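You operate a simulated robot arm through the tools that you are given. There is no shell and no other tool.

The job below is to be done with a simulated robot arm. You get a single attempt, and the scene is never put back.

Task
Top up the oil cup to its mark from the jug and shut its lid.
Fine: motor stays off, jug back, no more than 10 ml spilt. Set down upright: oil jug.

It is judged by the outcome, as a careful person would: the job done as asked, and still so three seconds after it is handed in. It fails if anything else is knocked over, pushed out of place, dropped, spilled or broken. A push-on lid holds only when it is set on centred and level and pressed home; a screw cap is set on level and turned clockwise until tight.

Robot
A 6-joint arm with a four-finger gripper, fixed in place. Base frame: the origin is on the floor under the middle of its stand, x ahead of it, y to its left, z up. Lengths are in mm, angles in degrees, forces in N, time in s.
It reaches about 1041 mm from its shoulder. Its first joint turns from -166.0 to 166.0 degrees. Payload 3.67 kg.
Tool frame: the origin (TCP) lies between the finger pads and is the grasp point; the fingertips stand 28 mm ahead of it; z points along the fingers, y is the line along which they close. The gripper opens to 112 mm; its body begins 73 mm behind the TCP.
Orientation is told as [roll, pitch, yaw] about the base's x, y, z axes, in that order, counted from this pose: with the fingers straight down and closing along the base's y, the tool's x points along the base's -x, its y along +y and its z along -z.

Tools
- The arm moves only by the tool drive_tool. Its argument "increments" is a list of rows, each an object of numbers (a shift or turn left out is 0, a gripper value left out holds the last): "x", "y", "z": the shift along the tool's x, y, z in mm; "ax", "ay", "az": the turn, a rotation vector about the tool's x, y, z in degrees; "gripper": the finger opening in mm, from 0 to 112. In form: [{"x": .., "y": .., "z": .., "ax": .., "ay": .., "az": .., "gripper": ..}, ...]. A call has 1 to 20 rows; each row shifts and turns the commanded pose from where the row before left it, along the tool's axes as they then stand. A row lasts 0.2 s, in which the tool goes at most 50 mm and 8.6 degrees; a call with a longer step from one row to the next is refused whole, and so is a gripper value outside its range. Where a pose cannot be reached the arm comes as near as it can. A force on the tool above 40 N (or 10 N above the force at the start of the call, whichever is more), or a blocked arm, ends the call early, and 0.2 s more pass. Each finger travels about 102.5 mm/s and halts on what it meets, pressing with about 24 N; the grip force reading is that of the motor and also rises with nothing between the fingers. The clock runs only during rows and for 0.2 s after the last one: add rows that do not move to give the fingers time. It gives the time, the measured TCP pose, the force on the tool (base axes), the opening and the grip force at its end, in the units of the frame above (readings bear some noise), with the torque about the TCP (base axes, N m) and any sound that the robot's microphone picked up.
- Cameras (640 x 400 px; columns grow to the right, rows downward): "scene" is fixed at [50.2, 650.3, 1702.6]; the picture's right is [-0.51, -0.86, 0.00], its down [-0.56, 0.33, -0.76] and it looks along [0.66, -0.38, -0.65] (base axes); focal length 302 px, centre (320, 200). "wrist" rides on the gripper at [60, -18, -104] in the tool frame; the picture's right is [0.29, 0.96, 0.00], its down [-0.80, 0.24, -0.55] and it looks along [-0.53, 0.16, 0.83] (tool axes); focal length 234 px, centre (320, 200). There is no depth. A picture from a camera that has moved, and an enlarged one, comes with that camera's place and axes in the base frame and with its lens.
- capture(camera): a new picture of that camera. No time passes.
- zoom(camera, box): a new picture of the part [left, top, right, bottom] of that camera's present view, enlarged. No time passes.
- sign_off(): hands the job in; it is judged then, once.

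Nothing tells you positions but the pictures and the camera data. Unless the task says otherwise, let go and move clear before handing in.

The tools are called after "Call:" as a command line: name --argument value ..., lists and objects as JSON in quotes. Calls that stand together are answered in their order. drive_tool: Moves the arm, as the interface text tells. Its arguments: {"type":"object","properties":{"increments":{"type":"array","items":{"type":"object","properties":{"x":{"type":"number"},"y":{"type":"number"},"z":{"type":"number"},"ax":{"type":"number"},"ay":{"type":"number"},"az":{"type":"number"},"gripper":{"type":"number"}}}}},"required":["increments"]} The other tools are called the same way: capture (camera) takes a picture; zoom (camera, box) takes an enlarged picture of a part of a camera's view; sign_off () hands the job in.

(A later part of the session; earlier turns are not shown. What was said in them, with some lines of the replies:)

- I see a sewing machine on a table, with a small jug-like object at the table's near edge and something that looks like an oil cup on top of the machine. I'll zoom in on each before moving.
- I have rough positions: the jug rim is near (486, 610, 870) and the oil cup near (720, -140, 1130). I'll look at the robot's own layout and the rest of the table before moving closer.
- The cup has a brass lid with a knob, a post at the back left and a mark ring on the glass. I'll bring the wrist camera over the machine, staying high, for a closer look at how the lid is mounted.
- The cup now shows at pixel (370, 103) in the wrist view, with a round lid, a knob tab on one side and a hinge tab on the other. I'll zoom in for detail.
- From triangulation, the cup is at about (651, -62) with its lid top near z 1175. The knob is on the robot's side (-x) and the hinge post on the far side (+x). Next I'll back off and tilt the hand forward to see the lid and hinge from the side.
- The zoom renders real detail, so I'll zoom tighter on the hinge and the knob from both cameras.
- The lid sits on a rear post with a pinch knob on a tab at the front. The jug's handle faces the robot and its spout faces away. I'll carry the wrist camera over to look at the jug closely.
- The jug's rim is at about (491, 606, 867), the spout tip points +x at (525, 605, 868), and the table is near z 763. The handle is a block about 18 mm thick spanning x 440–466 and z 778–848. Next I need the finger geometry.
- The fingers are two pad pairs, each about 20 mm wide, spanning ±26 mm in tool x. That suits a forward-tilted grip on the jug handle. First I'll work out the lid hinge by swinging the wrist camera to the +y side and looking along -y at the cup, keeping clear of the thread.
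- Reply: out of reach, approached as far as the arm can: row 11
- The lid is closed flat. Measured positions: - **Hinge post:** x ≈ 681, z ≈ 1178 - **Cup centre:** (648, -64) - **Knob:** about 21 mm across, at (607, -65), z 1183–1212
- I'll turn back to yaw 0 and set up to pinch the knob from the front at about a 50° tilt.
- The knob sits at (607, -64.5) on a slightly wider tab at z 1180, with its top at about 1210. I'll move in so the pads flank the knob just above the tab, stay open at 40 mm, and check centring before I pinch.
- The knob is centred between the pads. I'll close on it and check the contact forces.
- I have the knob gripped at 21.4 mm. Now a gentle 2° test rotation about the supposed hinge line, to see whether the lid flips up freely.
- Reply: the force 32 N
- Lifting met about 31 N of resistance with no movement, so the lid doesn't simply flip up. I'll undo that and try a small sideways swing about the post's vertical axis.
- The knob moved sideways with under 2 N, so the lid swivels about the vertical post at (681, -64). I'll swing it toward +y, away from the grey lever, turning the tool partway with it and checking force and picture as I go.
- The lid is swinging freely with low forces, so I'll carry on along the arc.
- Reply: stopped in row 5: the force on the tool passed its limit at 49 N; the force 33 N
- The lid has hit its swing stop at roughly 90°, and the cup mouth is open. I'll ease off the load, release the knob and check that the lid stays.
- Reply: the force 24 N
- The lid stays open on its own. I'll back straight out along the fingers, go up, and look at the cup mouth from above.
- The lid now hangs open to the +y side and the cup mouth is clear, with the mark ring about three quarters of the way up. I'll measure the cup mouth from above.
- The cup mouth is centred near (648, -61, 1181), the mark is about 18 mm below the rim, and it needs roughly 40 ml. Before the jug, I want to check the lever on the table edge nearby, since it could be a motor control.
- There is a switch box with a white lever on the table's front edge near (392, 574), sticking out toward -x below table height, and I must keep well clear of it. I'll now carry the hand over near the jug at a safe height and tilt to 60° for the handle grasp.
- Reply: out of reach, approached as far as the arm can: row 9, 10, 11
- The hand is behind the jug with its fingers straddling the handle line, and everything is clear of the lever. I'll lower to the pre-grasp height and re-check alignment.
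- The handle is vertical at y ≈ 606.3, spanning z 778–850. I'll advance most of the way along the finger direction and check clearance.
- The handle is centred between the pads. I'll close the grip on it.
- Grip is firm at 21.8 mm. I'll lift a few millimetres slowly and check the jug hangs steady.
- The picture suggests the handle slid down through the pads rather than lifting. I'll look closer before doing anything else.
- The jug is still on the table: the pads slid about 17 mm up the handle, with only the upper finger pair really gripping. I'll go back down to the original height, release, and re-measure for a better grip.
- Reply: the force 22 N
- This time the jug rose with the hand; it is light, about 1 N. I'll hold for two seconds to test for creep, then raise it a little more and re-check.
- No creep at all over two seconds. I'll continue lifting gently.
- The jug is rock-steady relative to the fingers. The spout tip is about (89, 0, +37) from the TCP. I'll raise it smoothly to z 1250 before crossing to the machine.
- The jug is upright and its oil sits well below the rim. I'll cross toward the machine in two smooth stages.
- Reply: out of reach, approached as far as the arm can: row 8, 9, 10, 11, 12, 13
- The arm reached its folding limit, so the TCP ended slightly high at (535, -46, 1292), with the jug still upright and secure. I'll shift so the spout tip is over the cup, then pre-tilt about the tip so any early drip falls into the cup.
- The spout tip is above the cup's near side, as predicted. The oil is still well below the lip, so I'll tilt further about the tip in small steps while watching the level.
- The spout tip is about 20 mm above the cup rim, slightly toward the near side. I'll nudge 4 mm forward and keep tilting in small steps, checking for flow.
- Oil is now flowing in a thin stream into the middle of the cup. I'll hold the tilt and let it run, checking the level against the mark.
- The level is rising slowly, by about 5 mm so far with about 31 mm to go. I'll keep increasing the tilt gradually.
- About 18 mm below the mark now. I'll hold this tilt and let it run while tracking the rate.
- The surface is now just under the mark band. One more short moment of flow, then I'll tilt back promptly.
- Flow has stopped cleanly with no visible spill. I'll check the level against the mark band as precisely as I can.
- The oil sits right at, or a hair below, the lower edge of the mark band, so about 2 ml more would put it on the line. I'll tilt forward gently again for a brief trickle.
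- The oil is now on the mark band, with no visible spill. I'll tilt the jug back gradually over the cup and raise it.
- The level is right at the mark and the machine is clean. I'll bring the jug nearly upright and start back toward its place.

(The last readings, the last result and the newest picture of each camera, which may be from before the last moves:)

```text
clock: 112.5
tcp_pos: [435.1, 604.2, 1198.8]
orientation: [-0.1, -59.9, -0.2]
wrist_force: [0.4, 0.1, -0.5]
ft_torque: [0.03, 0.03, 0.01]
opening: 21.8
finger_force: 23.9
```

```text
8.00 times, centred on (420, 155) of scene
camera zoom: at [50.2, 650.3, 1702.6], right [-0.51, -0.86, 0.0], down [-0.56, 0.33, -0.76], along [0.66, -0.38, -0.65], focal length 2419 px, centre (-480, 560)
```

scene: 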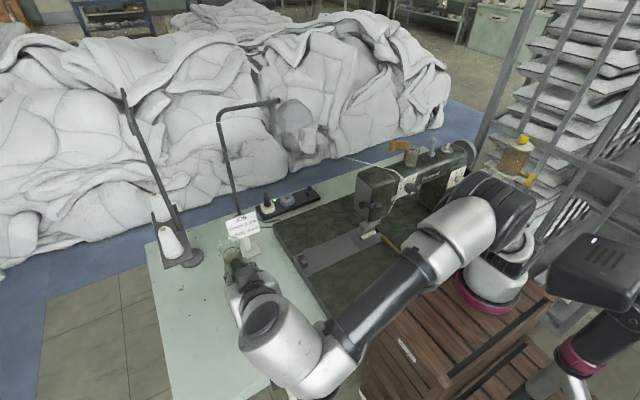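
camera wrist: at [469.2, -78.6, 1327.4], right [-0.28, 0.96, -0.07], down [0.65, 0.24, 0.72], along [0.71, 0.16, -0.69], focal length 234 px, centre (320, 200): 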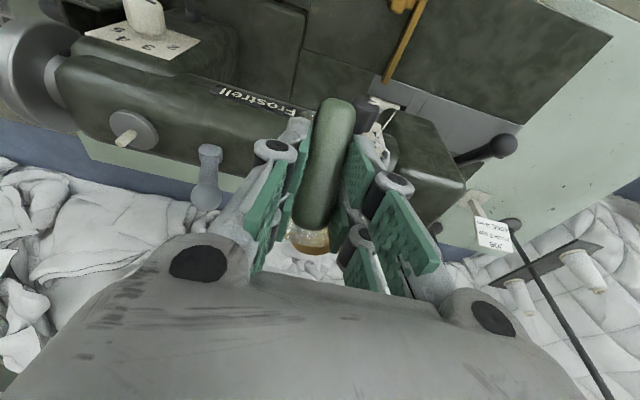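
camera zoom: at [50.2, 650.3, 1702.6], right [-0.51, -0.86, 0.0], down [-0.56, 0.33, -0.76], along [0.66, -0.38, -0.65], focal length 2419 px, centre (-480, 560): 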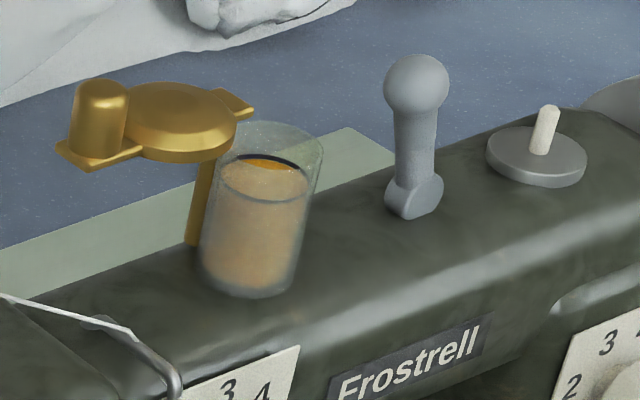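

The cup is at its mark and the machine top is clean. Now I'll lower the jug straight down to just above its original spot.

Call:
drive_tool --increments '[{"x": 6.93, "y": 0.8, "z": 4}, {"x": 13.86, "z": 8}, {"x": 20.78, "z": 12}, {"x": 25.98, "z": 15}, {"x": 25.98, "z": 15}, {"x": 25.98, "z": 15}, {"x": 25.98, "z": 15}, {"x": 25.98, "z": 15}, {"x": 25.98, "z": 15}, {"x": 25.98, "z": 15}, {"x": 25.98, "z": 15}, {"x": 25.98, "z": 15}, {"x": 17.32, "z": 10}, {"x": 8.66, "z": 5}, {"x": 5.2, "z": 3}, {}]'

Call:
zoom --camera "scene" --box '[235, 315, 305, 375]'

Call:
zoom --camera "wrist" --box '[220, 70, 440, 230]'

```text
clock: 115.8
tcp_pos: [434.5, 605.4, 845.0]
orientation: [-0.2, -59.9, -0.2]
wrist_force: [0.0, -0.7, -0.7]
ft_torque: [0.0, 0.08, 0.01]
opening: 21.8
finger_force: 23.8
```

```text
6.67 times, centred on (270, 345) of scene
camera zoom: at [50.2, 650.3, 1702.6], right [-0.51, -0.86, 0.0], down [-0.56, 0.33, -0.76], along [0.66, -0.38, -0.65], focal length 2016 px, centre (653, -767)
```

zoom: 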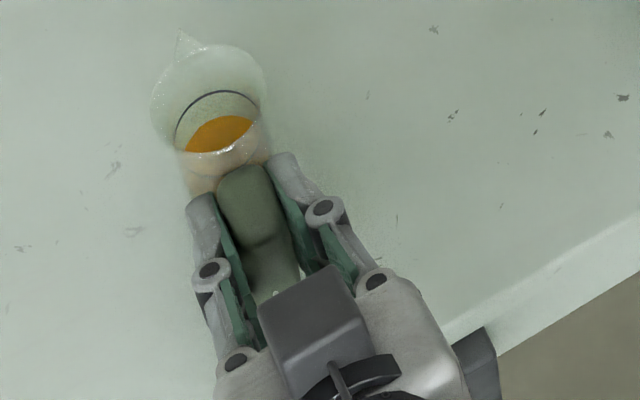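

```text
2.50 times, centred on (330, 150) of wrist
camera zoom: at [315.5, 587.8, 845.0], right [-0.14, 0.96, -0.25], down [-0.08, 0.24, 0.97], along [0.99, 0.16, 0.04], focal length 585 px, centre (295, 325)
```

zoom: 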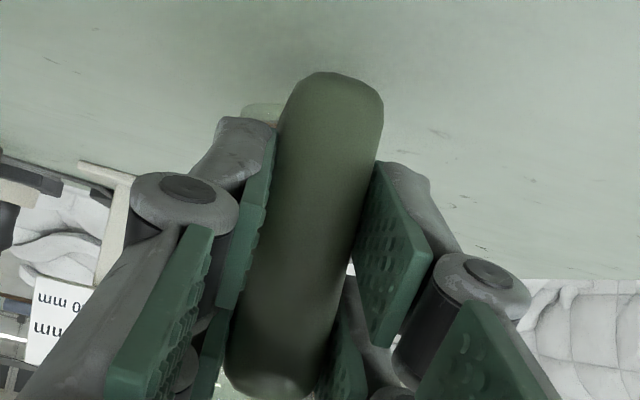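

The jug is about 14 mm above the table and well aligned. I'll lower it slowly, watching for contact force.

Call:
drive_tool --increments '[{"x": 2.48, "z": -0.3}, {"x": 1.73, "z": 1}, {"x": 1.73, "z": 1}, {"x": 1.73, "z": 1}, {"x": 1.3, "z": 0.75}, {}]'

Call:
drive_tool --increments '[{"x": 0.87, "z": 0.5}, {"x": 0.87, "z": 0.5}, {}]'

```text
clock: 117.2
tcp_pos: [434.1, 605.2, 835.3]
orientation: [-0.1, -60.1, -0.1]
wrist_force: [1.3, 0.9, -2.2]
ft_torque: [0.01, 0.04, 0.02]
opening: 21.7
finger_force: 23.7
```

```text
clock: 118.0
tcp_pos: [433.2, 605.6, 832.7]
orientation: [0.0, -60.1, -0.2]
wrist_force: [0.0, -0.4, -1.3]
ft_torque: [-0.02, 0.05, 0.0]
opening: 21.6
finger_force: 24.1
```

Call:
drive_tool --increments '[{"x": 0.87, "z": 0.5}, {}]'

Call:
drive_tool --increments '[{"x": 0.87, "z": 0.5}, {}]'

Call:
zoom --camera "scene" --box '[235, 315, 305, 375]'

```text
clock: 118.7
tcp_pos: [433.4, 603.4, 832.2]
orientation: [-0.1, -60.1, -0.2]
wrist_force: [-0.4, 0.1, -1.2]
ft_torque: [0.01, 0.04, 0.04]
opening: 21.9
finger_force: 24.4
```

```text
clock: 119.2
tcp_pos: [433.4, 604.5, 831.6]
orientation: [-0.1, -60.0, -0.1]
wrist_force: [-0.1, -0.8, -1.4]
ft_torque: [0.02, 0.0, 0.02]
opening: 21.8
finger_force: 23.8
```

```text
6.67 times, centred on (270, 345) of scene
camera zoom: at [50.2, 650.3, 1702.6], right [-0.51, -0.86, 0.0], down [-0.56, 0.33, -0.76], along [0.66, -0.38, -0.65], focal length 2016 px, centre (653, -767)
```

zoom: 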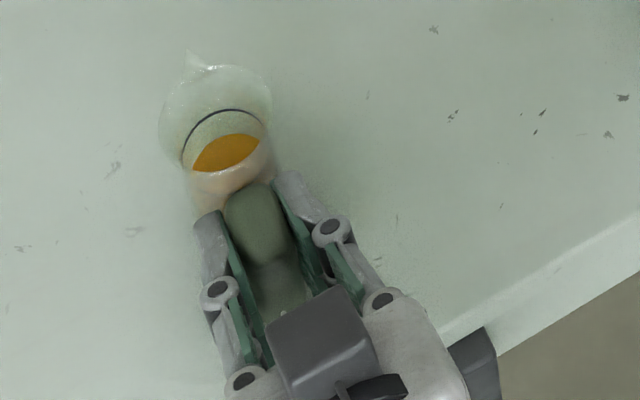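

Call:
drive_tool --increments '[{"x": 0.87, "z": 0.5}, {}]'

Call:
drive_tool --increments '[{"x": 0.87, "z": 0.5}, {}]'

Call:
drive_tool --increments '[{"x": 0.43, "z": 0.25}, {}]'

```text
clock: 119.8
tcp_pos: [433.4, 604.1, 830.1]
orientation: [-0.2, -60.1, 0.0]
wrist_force: [0.5, 0.5, -1.1]
ft_torque: [-0.01, 0.05, 0.01]
opening: 21.5
finger_force: 24.0
```

```text
clock: 120.5
tcp_pos: [433.9, 605.2, 829.9]
orientation: [-0.1, -60.1, -0.1]
wrist_force: [0.7, -0.6, 1.9]
ft_torque: [-0.02, -0.04, -0.05]
opening: 21.9
finger_force: 24.2
```

```text
clock: 121.0
tcp_pos: [432.8, 604.6, 830.0]
orientation: [0.0, -60.0, -0.2]
wrist_force: [2.1, 1.6, 8.0]
ft_torque: [0.05, -0.42, 0.05]
opening: 21.5
finger_force: 23.9
```

The jug has touched down. I'll ease off the slight press, then open the fingers.

Call:
drive_tool --increments '[{"x": -0.4, "z": -0.23}, {}]'

Call:
zoom --camera "scene" --box '[235, 315, 305, 375]'

Call:
zoom --camera "wrist" --box '[220, 70, 440, 230]'

```text
clock: 121.7
tcp_pos: [434.4, 606.2, 829.4]
orientation: [0.0, -60.1, -0.1]
wrist_force: [0.6, -0.7, 9.2]
ft_torque: [-0.02, -0.39, -0.02]
opening: 21.6
finger_force: 24.1
```

```text
6.67 times, centred on (270, 345) of scene
camera zoom: at [50.2, 650.3, 1702.6], right [-0.51, -0.86, 0.0], down [-0.56, 0.33, -0.76], along [0.66, -0.38, -0.65], focal length 2016 px, centre (653, -767)
```

zoom: 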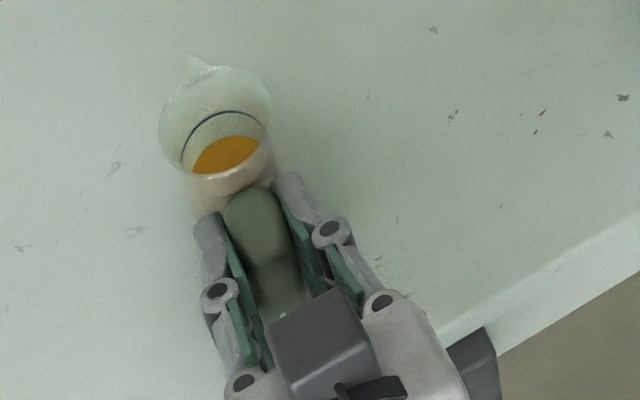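

```text
2.50 times, centred on (330, 150) of wrist
camera zoom: at [314.0, 587.7, 828.8], right [-0.14, 0.96, -0.25], down [-0.08, 0.24, 0.97], along [0.99, 0.16, 0.04], focal length 585 px, centre (295, 325)
```

zoom: 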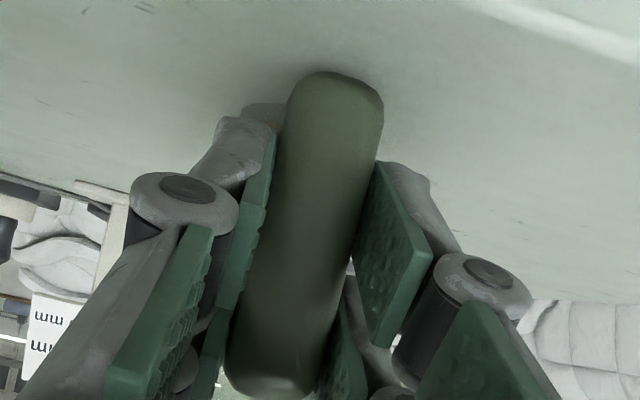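

Call:
drive_tool --increments '[{"x": -0.4, "z": -0.23}, {}]'

Call:
drive_tool --increments '[{"gripper": 24}, {"gripper": 28}, {"gripper": 34}, {"gripper": 42}, {}]'

Call:
zoom --camera "scene" --box '[235, 315, 305, 375]'

Call:
zoom --camera "wrist" --box '[220, 70, 440, 230]'

```text
clock: 122.2
tcp_pos: [433.8, 605.9, 829.7]
orientation: [-0.1, -59.9, -0.2]
wrist_force: [0.6, 0.5, 3.1]
ft_torque: [0.02, -0.14, 0.03]
opening: 21.7
finger_force: 24.2
```

```text
clock: 123.5
tcp_pos: [434.0, 605.1, 828.5]
orientation: [-0.1, -60.1, -0.2]
wrist_force: [0.5, -0.3, 0.3]
ft_torque: [0.02, -0.01, 0.02]
opening: 41.8
finger_force: 0.0
```

```text
6.67 times, centred on (270, 345) of scene
camera zoom: at [50.2, 650.3, 1702.6], right [-0.51, -0.86, 0.0], down [-0.56, 0.33, -0.76], along [0.66, -0.38, -0.65], focal length 2016 px, centre (653, -767)
```

zoom: 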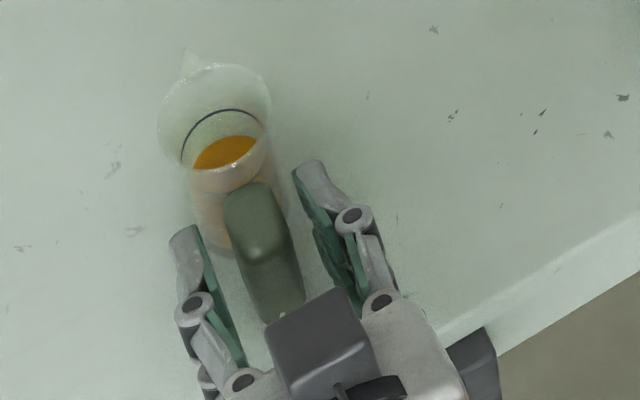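

```text
2.50 times, centred on (330, 150) of wrist
camera zoom: at [314.0, 587.8, 829.1], right [-0.14, 0.96, -0.25], down [-0.08, 0.24, 0.97], along [0.99, 0.16, 0.04], focal length 585 px, centre (295, 325)
```

zoom: 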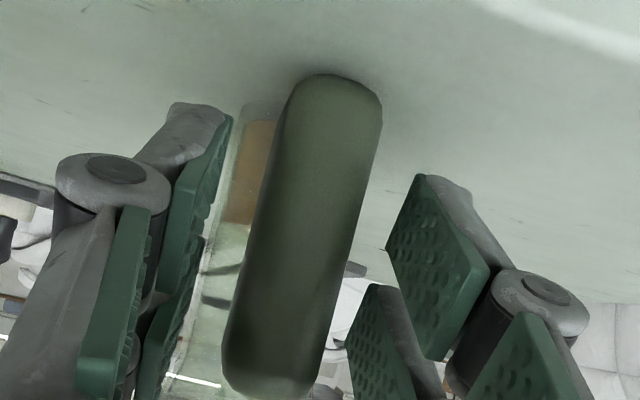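

The jug is standing upright at its original spot. I'll retract straight back along the fingers and then up.

Call:
drive_tool --increments '[{"z": -10}, {"z": -20}, {"z": -30}, {"z": -30}, {}, {"x": -26, "z": -15}, {"x": -34.6, "z": -20}, {"x": -34.6, "z": -20}, {}]'

Call:
zoom --camera "scene" --box '[225, 310, 315, 385]'

Call:
capture --camera "scene"

```text
clock: 125.5
tcp_pos: [358.3, 605.8, 983.5]
orientation: [-0.1, -60.0, -0.1]
wrist_force: [0.4, 0.3, 0.7]
ft_torque: [0.02, -0.03, -0.01]
opening: 42.0
finger_force: 0.1
```

```text
5.33 times, centred on (270, 348) of scene
camera zoom: at [50.2, 650.3, 1702.6], right [-0.51, -0.86, 0.0], down [-0.56, 0.33, -0.76], along [0.66, -0.38, -0.65], focal length 1613 px, centre (587, -587)
```

zoom: 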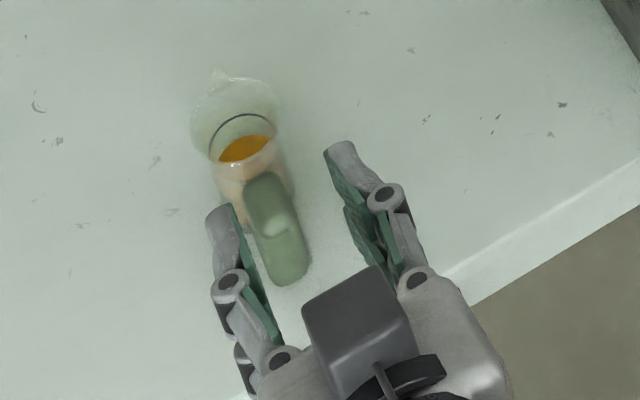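

```text
taken
```

scene: 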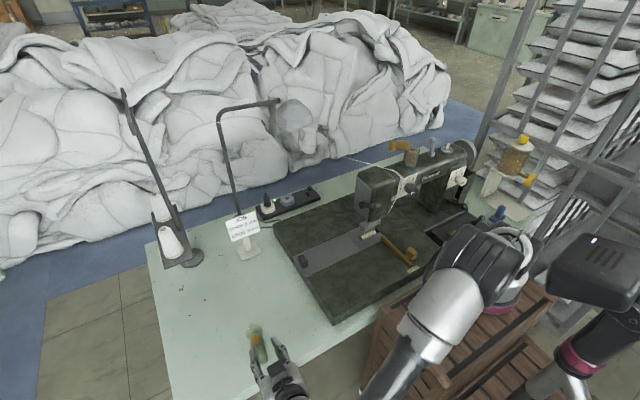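

The jug is back, upright and clear. Now I'll return to the lid, retracing the earlier safe route in reverse.

Call:
drive_tool --increments '[{"x": -37.7, "y": -13.6, "z": -17}, {"x": -37.7, "y": -13.6, "z": -17}, {"x": -37.7, "y": -13.6, "z": -17}, {"x": -37.7, "y": -13.6, "z": -17}, {"x": -37.7, "y": -13.6, "z": -17}, {"x": -37.7, "y": -13.6, "z": -17}, {"x": -37.7, "y": -13.6, "z": -17}, {"x": -37.7, "y": -13.6, "z": -17}, {"x": -35, "y": -13.6, "z": -16}, {"ay": 8.5}, {"ay": 8.5}, {"ay": 8.5}, {"ay": 8.5}, {"ay": 8.5}, {"ay": 8.5}, {"ay": 8.5}, {}]'

```text
clock: 129.1
tcp_pos: [391.0, 482.6, 1352.3]
orientation: [0.0, -0.5, -0.1]
wrist_force: [0.3, -1.1, -0.5]
ft_torque: [-0.02, -0.02, 0.0]
opening: 42.2
finger_force: 0.0
```

Call:
drive_tool --increments '[{"x": -21.9, "y": -37.1, "z": -3.1, "ay": 0.5}, {"x": -21.9, "y": -37.1, "z": -3.1}, {"x": -21.9, "y": -37.1, "z": -3.1}, {"x": -21.9, "y": -37.1, "z": -3.1}, {"x": -21.9, "y": -37.1, "z": -3.1}, {"x": -21.9, "y": -37.1, "z": -3.1}, {"x": -21.9, "y": -37.1, "z": -3.1}, {"x": -21.9, "y": -37.1, "z": -3.1}, {"x": -21.9, "y": -37.1, "z": -3.1}, {"x": -21.9, "y": -37.1, "z": -3.1}, {"x": -21.9, "y": -37.1, "z": -3.1}, {"az": 7.7}, {"az": 7.7}, {"az": 7.7}, {"az": 7.7}, {"az": 7.7}, {"az": 7.7}, {"az": 7.8}, {}]'

Call:
drive_tool --increments '[{"ay": -8.3, "gripper": 50}, {"ay": -8.3}, {"ay": -8.3}, {"ay": -8.3}, {"ay": -8.4}, {"ay": -8.4}, {}]'

Call:
capture --camera "wrist"

Call:
capture --camera "scene"

```text
clock: 133.1
tcp_pos: [630.7, 75.1, 1388.6]
orientation: [-0.1, 0.0, -54.2]
wrist_force: [0.4, 0.4, 0.9]
ft_torque: [-0.02, 0.02, -0.01]
opening: 42.0
finger_force: 0.0
```

```text
clock: 134.7
tcp_pos: [632.0, 73.4, 1388.2]
orientation: [0.2, -50.0, -54.3]
wrist_force: [-0.8, 0.2, -0.2]
ft_torque: [-0.01, 0.02, -0.01]
opening: 50.0
finger_force: 0.0
```

```text
taken
camera wrist: at [548.4, 159.7, 1407.1], right [0.67, 0.71, -0.22], down [0.24, 0.07, 0.97], along [0.7, -0.7, -0.13], focal length 234 px, centre (320, 200)
```

wrist: 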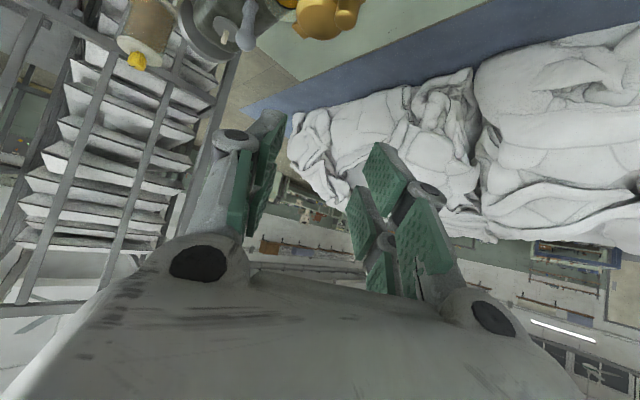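

```text
taken
```

scene: 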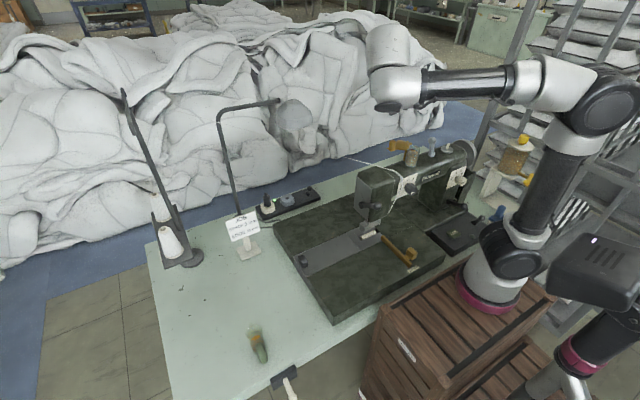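

Call:
drive_tool --increments '[{"x": 25.5, "z": 21.4}, {"x": 25.5, "z": 21.4}, {"x": 25.5, "z": 21.4}, {"z": 20}, {"z": 20}, {}]'

Call:
zoom --camera "wrist" --box '[200, 20, 420, 220]'

Call:
zoom --camera "scene" --box '[370, 110, 450, 175]'

```text
clock: 136.1
tcp_pos: [649.5, 50.8, 1261.7]
orientation: [-0.1, -50.1, -54.3]
wrist_force: [0.1, 0.5, 0.3]
ft_torque: [0.01, 0.01, -0.05]
opening: 49.8
finger_force: 0.0
```

```text
2.00 times, centred on (310, 120) of wrist
camera zoom: at [566.3, 136.1, 1281.6], right [0.67, 0.71, -0.22], down [0.25, 0.07, 0.97], along [0.7, -0.7, -0.13], focal length 468 px, centre (340, 360)
```

zoom: 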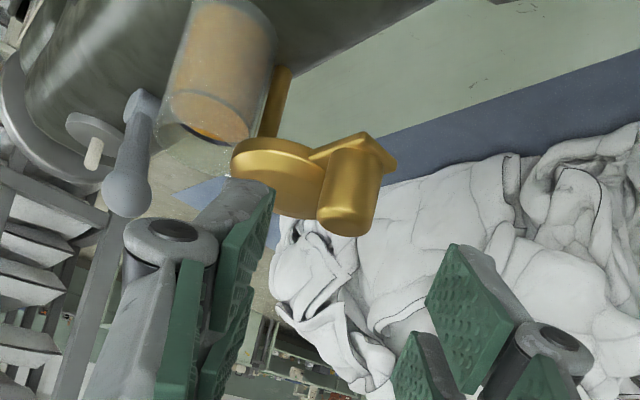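

```text
6.15 times, centred on (410, 142) of scene
camera zoom: at [50.2, 650.3, 1702.6], right [-0.51, -0.86, 0.0], down [-0.56, 0.33, -0.76], along [0.66, -0.38, -0.65], focal length 1861 px, centre (-234, 554)
```

zoom: 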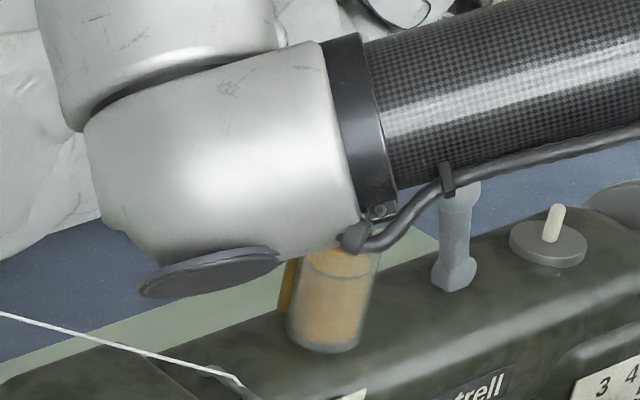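

Call:
drive_tool --increments '[{"z": 15}, {"z": 15}, {"z": 10}, {}]'

Call:
zoom --camera "wrist" --box '[220, 30, 420, 200]'

```text
clock: 137.1
tcp_pos: [667.1, 24.4, 1235.8]
orientation: [0.1, -50.1, -54.2]
wrist_force: [0.5, 0.3, 0.9]
ft_torque: [0.03, -0.01, -0.01]
opening: 49.7
finger_force: 0.2
```

```text
2.35 times, centred on (320, 115) of wrist
camera zoom: at [584.0, 110.0, 1255.7], right [0.67, 0.71, -0.22], down [0.24, 0.07, 0.97], along [0.7, -0.7, -0.13], focal length 551 px, centre (320, 400)
```

zoom: 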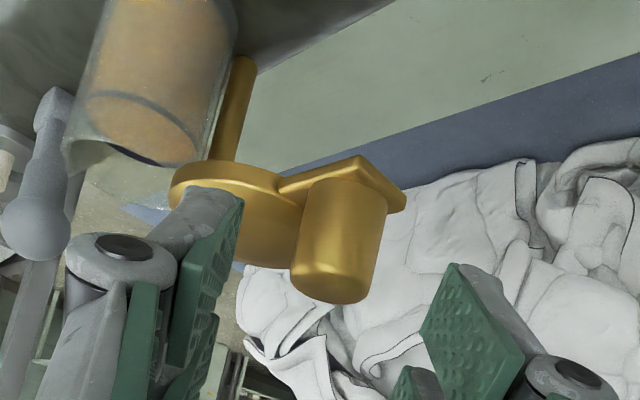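

Call:
drive_tool --increments '[{"z": 10}, {"z": 8.5}, {"gripper": 40}, {"gripper": 30}, {}]'

Call:
zoom --camera "wrist" --box '[220, 30, 420, 200]'

```text
clock: 138.2
tcp_pos: [675.0, 11.7, 1224.7]
orientation: [0.0, -50.0, -54.2]
wrist_force: [-0.3, -0.3, -0.4]
ft_torque: [-0.02, -0.01, -0.03]
opening: 29.8
finger_force: 0.0
```

```text
2.35 times, centred on (320, 115) of wrist
camera zoom: at [591.1, 98.4, 1244.3], right [0.67, 0.71, -0.22], down [0.25, 0.07, 0.97], along [0.7, -0.7, -0.13], focal length 551 px, centre (320, 400)
```

zoom: 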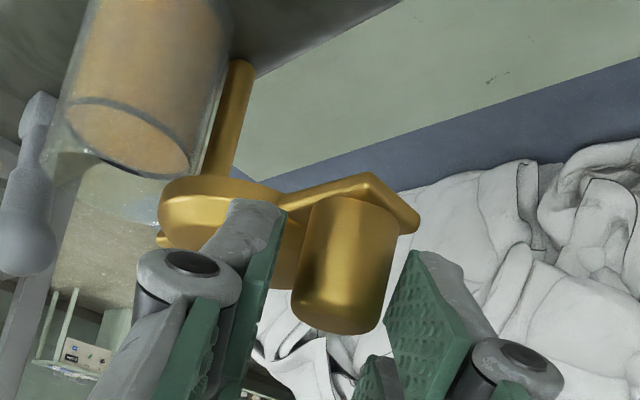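

Call:
drive_tool --increments '[{"gripper": 25}, {"gripper": 20}, {"gripper": 14}, {}]'

Call:
zoom --camera "wrist" --box '[220, 30, 420, 200]'

```text
clock: 139.2
tcp_pos: [674.0, 13.3, 1223.7]
orientation: [0.1, -50.1, -54.2]
wrist_force: [-0.4, 2.7, 0.2]
ft_torque: [0.18, -0.03, 0.04]
opening: 21.1
finger_force: 44.7
```

```text
2.35 times, centred on (320, 115) of wrist
camera zoom: at [591.2, 98.7, 1244.3], right [0.67, 0.71, -0.22], down [0.24, 0.07, 0.97], along [0.7, -0.7, -0.13], focal length 551 px, centre (320, 400)
```

zoom: 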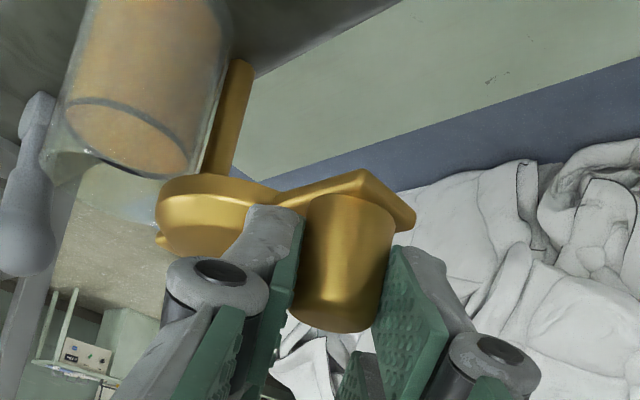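

I have the knob gripped again at 21 mm. I'll swing the lid back along the reverse arc, monitoring force.

Call:
drive_tool --increments '[{"x": 2.89, "y": -8.24, "z": -3.45, "ax": -3.31, "az": -2.78}, {"x": 2.65, "y": -8.45, "z": -3.16, "ax": -3.31, "az": -2.78}, {"x": 2.42, "y": -8.63, "z": -2.88, "ax": -3.31, "az": -2.78}, {"x": 2.16, "y": -8.79, "z": -2.58, "ax": -3.31, "az": -2.78}, {"x": 1.91, "y": -8.94, "z": -2.27, "ax": -3.31, "az": -2.78}, {}]'

Call:
zoom --camera "wrist" --box '[200, 10, 440, 210]'

```text
clock: 140.7
tcp_pos: [631.4, -3.9, 1223.6]
orientation: [-0.1, -50.2, -32.7]
wrist_force: [-5.3, -3.8, 4.4]
ft_torque: [0.46, 0.33, -0.47]
opening: 20.6
finger_force: 45.5
```

```text
2.00 times, centred on (320, 110) of wrist
camera zoom: at [522.8, 44.8, 1244.2], right [0.36, 0.91, -0.22], down [0.2, 0.16, 0.97], along [0.91, -0.39, -0.13], focal length 468 px, centre (320, 380)
```

zoom: 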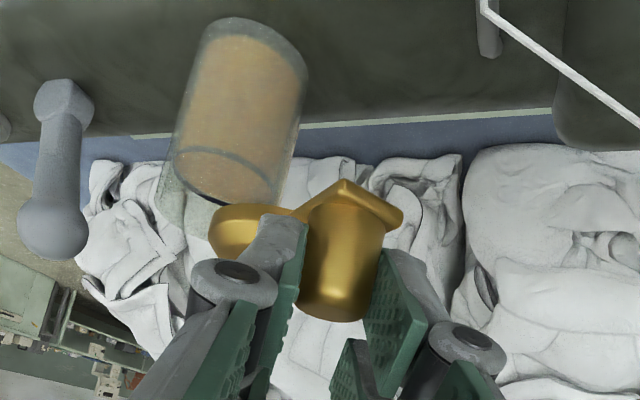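

Call:
drive_tool --increments '[{"x": 1.65, "y": -9.08, "z": -1.96, "ax": -3.31, "az": -2.78}, {"x": 1.39, "y": -9.17, "z": -1.65, "ax": -3.31, "az": -2.78}, {"x": 1.13, "y": -9.29, "z": -1.35, "ax": -3.31, "az": -2.78}, {"x": 0.85, "y": -9.35, "z": -1.01, "ax": -3.31, "az": -2.78}, {}]'

Call:
zoom --camera "wrist" --box '[200, 10, 440, 210]'

Call:
zoom --camera "scene" --box '[390, 120, 450, 168]'

```text
clock: 141.8
tcp_pos: [607.8, -33.2, 1225.0]
orientation: [-0.1, -50.1, -15.1]
wrist_force: [-6.1, 5.8, 2.5]
ft_torque: [-0.09, 0.11, 0.18]
opening: 20.8
finger_force: 45.1
```

```text
2.00 times, centred on (320, 110) of wrist
camera zoom: at [489.8, -19.9, 1244.2], right [0.07, 0.97, -0.22], down [0.15, 0.21, 0.97], along [0.99, -0.1, -0.13], focal length 468 px, centre (320, 380)
```

zoom: 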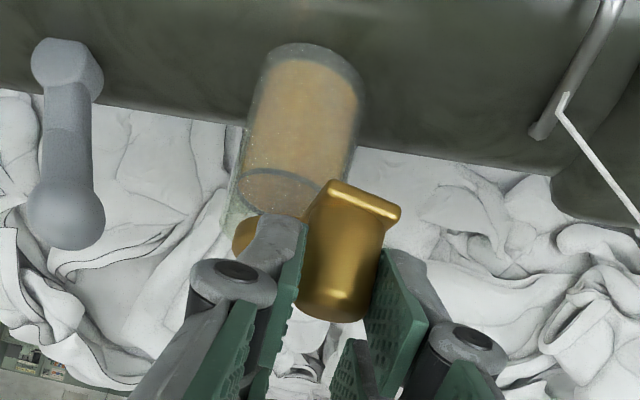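

```text
8.33 times, centred on (420, 144) of scene
camera zoom: at [50.2, 650.3, 1702.6], right [-0.51, -0.86, 0.0], down [-0.56, 0.33, -0.76], along [0.66, -0.38, -0.65], focal length 2520 px, centre (-513, 667)
```

zoom: 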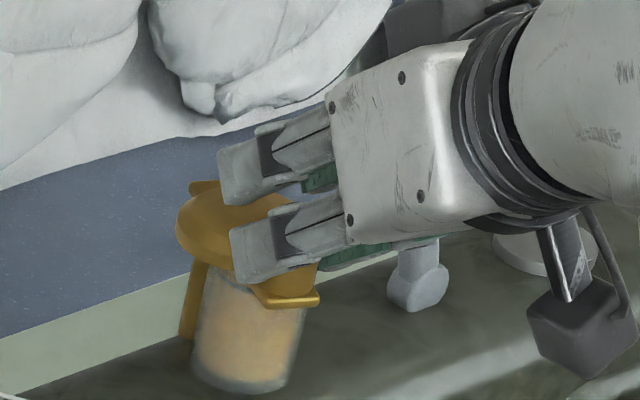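

Call:
drive_tool --increments '[{"x": 0.58, "y": -9.4, "z": -0.7, "ax": -3.31, "az": -2.78}, {"x": 0.31, "y": -9.43, "z": -0.37, "ax": -3.31, "az": -2.78}, {"x": 0.05, "y": -6.5, "z": -0.06, "ax": -3.31, "az": -2.78}, {}]'

Call:
zoom --camera "scene" --box '[400, 125, 450, 165]'

```text
clock: 142.8
tcp_pos: [601.5, -58.4, 1225.0]
orientation: [-0.1, -50.0, -2.1]
wrist_force: [-4.7, -0.9, 1.1]
ft_torque: [-0.11, 0.21, -0.06]
opening: 21.2
finger_force: 45.2
```

```text
10.00 times, centred on (425, 145) of scene
camera zoom: at [50.2, 650.3, 1702.6], right [-0.51, -0.86, 0.0], down [-0.56, 0.33, -0.76], along [0.66, -0.38, -0.65], focal length 3024 px, centre (-730, 750)
```

zoom: 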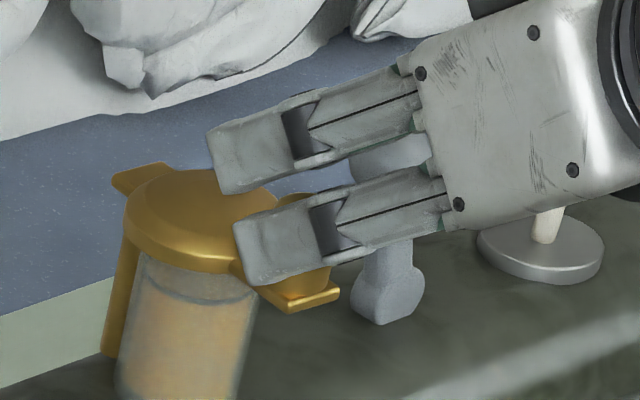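

The lid is nearly closed. I'll bring it the last 6 mm in small steps and feel for the closed stop.

Call:
drive_tool --increments '[{"y": -1.5, "ax": -0.5, "az": -0.42}, {"y": -1.5, "ax": -0.5, "az": -0.42}, {}]'

Call:
drive_tool --increments '[{"y": -1.5, "ax": -0.4, "az": -0.34}, {"y": -1, "ax": -0.2, "az": -0.17}, {}]'

Call:
zoom --camera "scene" --box '[400, 125, 450, 165]'

```text
clock: 143.7
tcp_pos: [602.0, -59.9, 1224.8]
orientation: [-0.1, -49.9, -0.9]
wrist_force: [-8.3, 3.9, -4.5]
ft_torque: [0.05, 0.23, 0.26]
opening: 21.4
finger_force: 45.1
```

```text
clock: 144.4
tcp_pos: [602.4, -62.9, 1224.2]
orientation: [-0.2, -49.9, 0.0]
wrist_force: [-5.9, 3.8, -7.0]
ft_torque: [0.08, 0.06, 0.38]
opening: 21.1
finger_force: 44.9
```

```text
10.00 times, centred on (425, 145) of scene
camera zoom: at [50.2, 650.3, 1702.6], right [-0.51, -0.86, 0.0], down [-0.56, 0.33, -0.76], along [0.66, -0.38, -0.65], focal length 3024 px, centre (-730, 750)
```

zoom: 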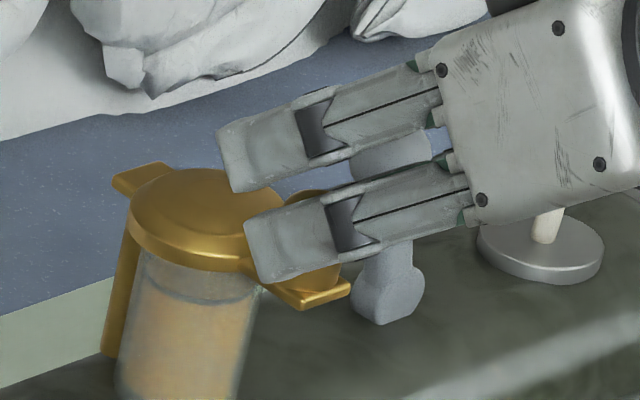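

Call:
drive_tool --increments '[{"y": -1}, {}]'

Call:
drive_tool --increments '[{"y": -1}, {}]'

Call:
zoom --camera "scene" --box '[400, 125, 450, 165]'

```text
clock: 145.1
tcp_pos: [601.6, -64.7, 1224.3]
orientation: [-0.1, -50.2, -0.2]
wrist_force: [-6.6, 2.9, -2.5]
ft_torque: [0.07, 0.25, 0.21]
opening: 21.2
finger_force: 44.9
```

```text
clock: 145.7
tcp_pos: [602.1, -64.7, 1224.4]
orientation: [-0.1, -50.0, -0.1]
wrist_force: [-9.5, 2.9, -4.0]
ft_torque: [0.08, 0.19, 0.1]
opening: 21.2
finger_force: 45.4
```

```text
10.00 times, centred on (425, 145) of scene
camera zoom: at [50.2, 650.3, 1702.6], right [-0.51, -0.86, 0.0], down [-0.56, 0.33, -0.76], along [0.66, -0.38, -0.65], focal length 3024 px, centre (-730, 750)
```

zoom: 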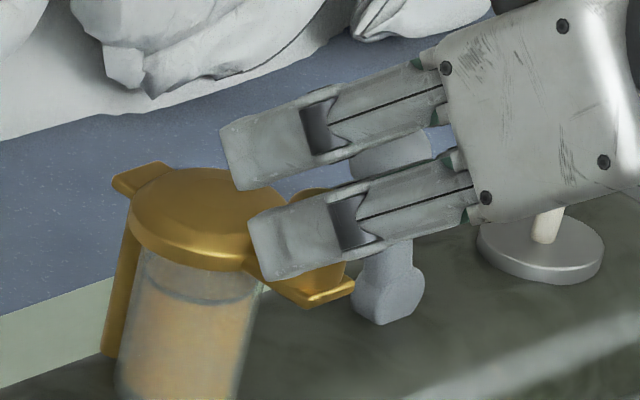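

The tab corner matches its original closed position. I'll nudge one more millimetre to feel whether it seats against a stop.

Call:
drive_tool --increments '[{"y": -1}, {}]'

Call:
zoom --camera "scene" --box '[402, 138, 438, 164]'

```text
clock: 146.2
tcp_pos: [601.2, -65.8, 1223.8]
orientation: [-0.1, -50.2, -0.1]
wrist_force: [-10.6, 7.1, -3.3]
ft_torque: [0.29, 0.43, 0.11]
opening: 21.1
finger_force: 45.1
```

```text
15.38 times, centred on (420, 151) of scene
camera zoom: at [50.2, 650.3, 1702.6], right [-0.51, -0.86, 0.0], down [-0.56, 0.33, -0.76], along [0.66, -0.38, -0.65], focal length 4653 px, centre (-1218, 954)
```

zoom: 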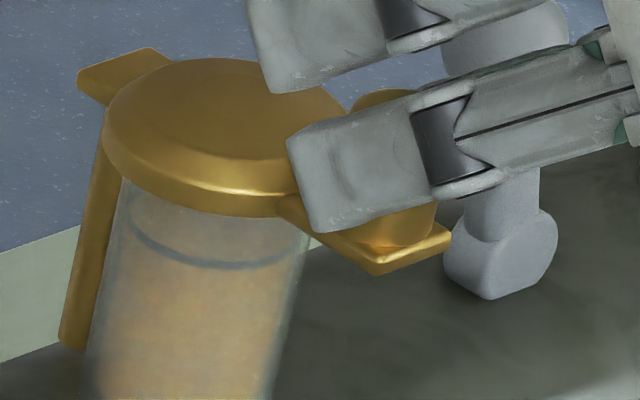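

The lid matches its original shut position exactly and the stop is felt at about 7 N. I'll relax the side loads, then release the knob.

Call:
drive_tool --increments '[{"x": 0.4, "y": 0.3, "z": -0.5}, {}]'

Call:
drive_tool --increments '[{"gripper": 23}, {"gripper": 26}, {"gripper": 32}, {"gripper": 44}, {}]'

Call:
zoom --camera "scene" --box '[402, 138, 438, 164]'

Call:
zoom --camera "wrist" --box '[220, 50, 420, 220]'

```text
clock: 146.8
tcp_pos: [602.2, -64.3, 1224.9]
orientation: [-0.1, -50.1, -0.1]
wrist_force: [2.5, 6.8, -2.2]
ft_torque: [0.23, -0.09, 0.02]
opening: 21.2
finger_force: 45.6
```

```text
clock: 148.1
tcp_pos: [602.6, -64.6, 1223.7]
orientation: [-0.2, -50.0, -0.1]
wrist_force: [-0.1, 0.1, 0.3]
ft_torque: [-0.02, -0.01, -0.02]
opening: 44.0
finger_force: 0.0
```

```text
15.38 times, centred on (420, 151) of scene
camera zoom: at [50.2, 650.3, 1702.6], right [-0.51, -0.86, 0.0], down [-0.56, 0.33, -0.76], along [0.66, -0.38, -0.65], focal length 4653 px, centre (-1218, 954)
```

zoom: 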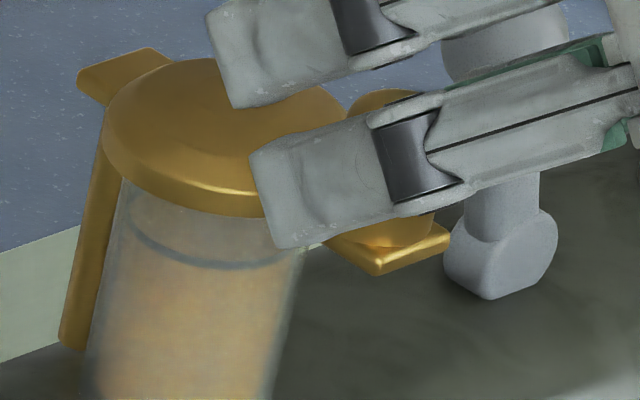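

```text
2.35 times, centred on (320, 135) of wrist
camera zoom: at [483.9, -82.8, 1244.1], right [-0.18, 0.96, -0.22], down [0.09, 0.24, 0.97], along [0.98, 0.16, -0.13], focal length 551 px, centre (320, 353)
```

zoom: 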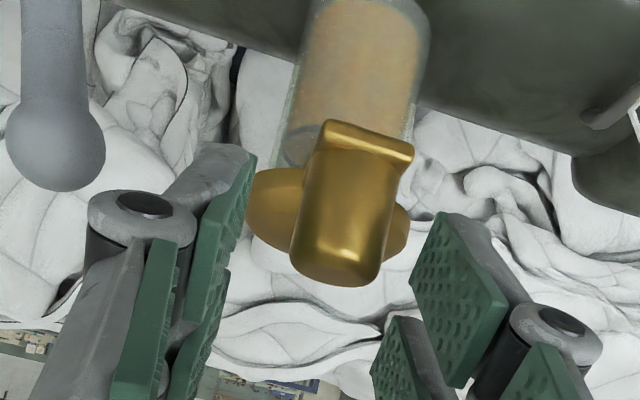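

The lid is released and in place. I'll back straight out and up, then check the whole scene.

Call:
drive_tool --increments '[{"z": -12}, {"z": -20}, {"z": -20}, {"z": -20}, {"x": -25, "z": -21}, {"x": -25, "z": -21}, {}]'

Call:
zoom --camera "scene" --box '[402, 138, 438, 164]'

Call:
zoom --camera "scene" --box '[225, 310, 315, 385]'

Call:
capture --camera "scene"

Call:
capture --camera "wrist"

```text
clock: 149.7
tcp_pos: [546.4, -67.2, 1336.5]
orientation: [-0.1, -49.9, -0.1]
wrist_force: [-0.6, 0.2, -0.3]
ft_torque: [-0.01, 0.01, 0.03]
opening: 44.1
finger_force: 0.1
```

```text
15.38 times, centred on (420, 151) of scene
camera zoom: at [50.2, 650.3, 1702.6], right [-0.51, -0.86, 0.0], down [-0.56, 0.33, -0.76], along [0.66, -0.38, -0.65], focal length 4653 px, centre (-1218, 954)
```

zoom: 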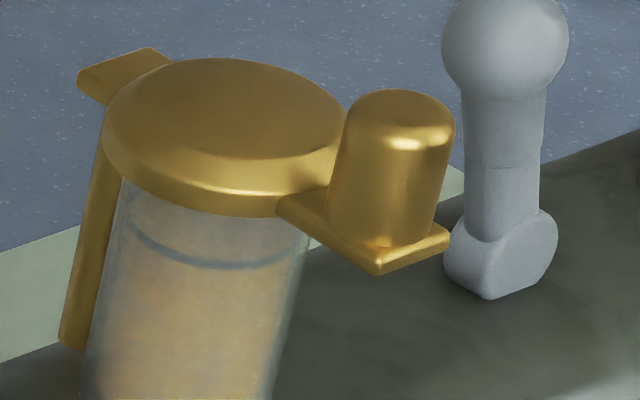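

```text
5.33 times, centred on (270, 348) of scene
camera zoom: at [50.2, 650.3, 1702.6], right [-0.51, -0.86, 0.0], down [-0.56, 0.33, -0.76], along [0.66, -0.38, -0.65], focal length 1613 px, centre (587, -587)
```

zoom: 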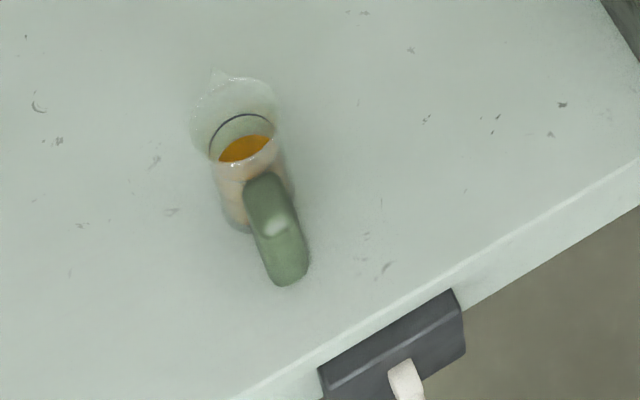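

```text
taken
```

scene: 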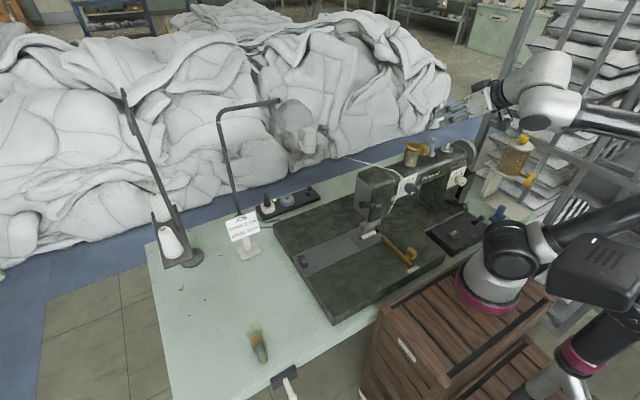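

```text
taken
camera wrist: at [427.7, -84.0, 1357.1], right [-0.18, 0.96, -0.22], down [0.09, 0.24, 0.97], along [0.98, 0.16, -0.13], focal length 234 px, centre (320, 200)
```

wrist: 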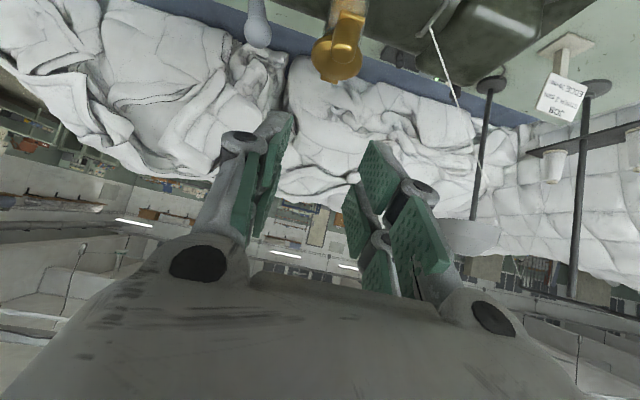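

The lid is shut and the jug is upright on its spot. One last check of the oil level and the switch.

Call:
zoom --camera "wrist" --box '[310, 0, 380, 90]'

Call:
zoom --camera "scene" --box '[403, 144, 423, 168]'

Call:
zoom --camera "scene" --box '[240, 320, 320, 400]'

```text
4.44 times, centred on (345, 45) of wrist
camera zoom: at [427.7, -84.0, 1357.1], right [-0.18, 0.96, -0.22], down [0.09, 0.24, 0.97], along [0.98, 0.16, -0.13], focal length 1041 px, centre (209, 889)
```

zoom: 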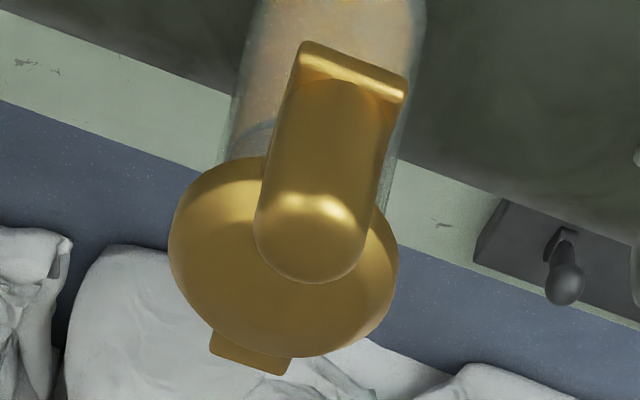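

```text
16.00 times, centred on (413, 156) of scene
camera zoom: at [50.2, 650.3, 1702.6], right [-0.51, -0.86, 0.0], down [-0.56, 0.33, -0.76], along [0.66, -0.38, -0.65], focal length 4839 px, centre (-1168, 904)
```

zoom: 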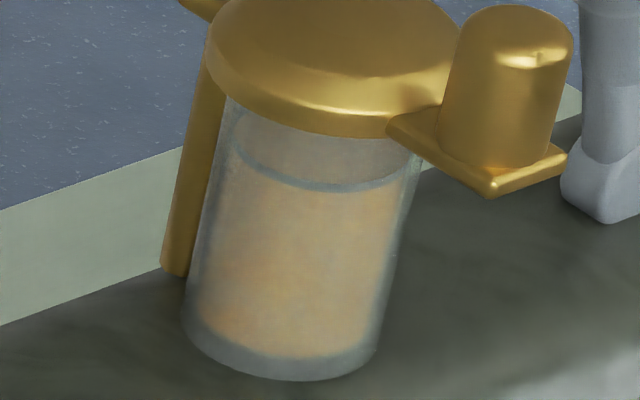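

```text
5.00 times, centred on (280, 360) of scene
camera zoom: at [50.2, 650.3, 1702.6], right [-0.51, -0.86, 0.0], down [-0.56, 0.33, -0.76], along [0.66, -0.38, -0.65], focal length 1512 px, centre (520, -600)
```

zoom: 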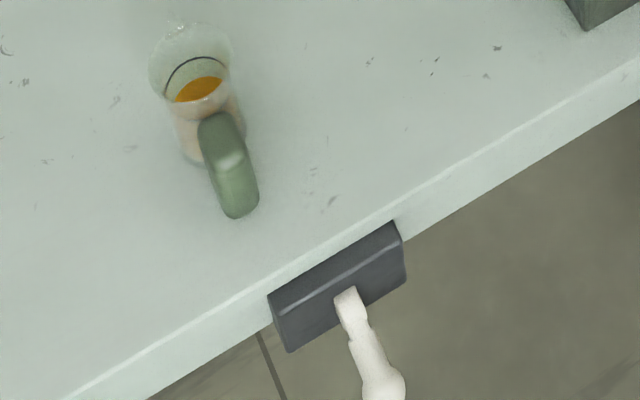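

The oil sits level with the mark ring, the lid is shut in its original position, and the jug is upright back in its place. The motor lever is untouched, nothing looks spilt, and the arm is clear, so I'm handing in.

Call:
sign_off

```text
The job is handed in.
```

The oil cup is topped up to its mark ring and its lid is shut. The oil jug is back upright where it stood, with its handle and spout facing the same way. I handed the job in; no verdict came back.

- **Level:** the last pictures show the oil at the mark band, within what the camera can resolve. I stopped slightly low the first time and added a short second trickle.
- **Lid:** it swivels sideways on its rear post rather than lifting. My first test pulled up on the knob with about 31 N before I found that out. The lid did not move and swung freely afterwards. It now matches its original shut position in the pictures, and I felt it reach its stop.
- **Jug:** the first lift slipped: the fingers slid up the handle and dragged the jug about 3 mm on the table. The second grip held. I put it back on its original spot, with the spout within a few pixels of its first position in the picture.
- **Motor and spills:** I never touched the lever on the table edge, which I took to be the motor control. I saw no oil on the machine or table.
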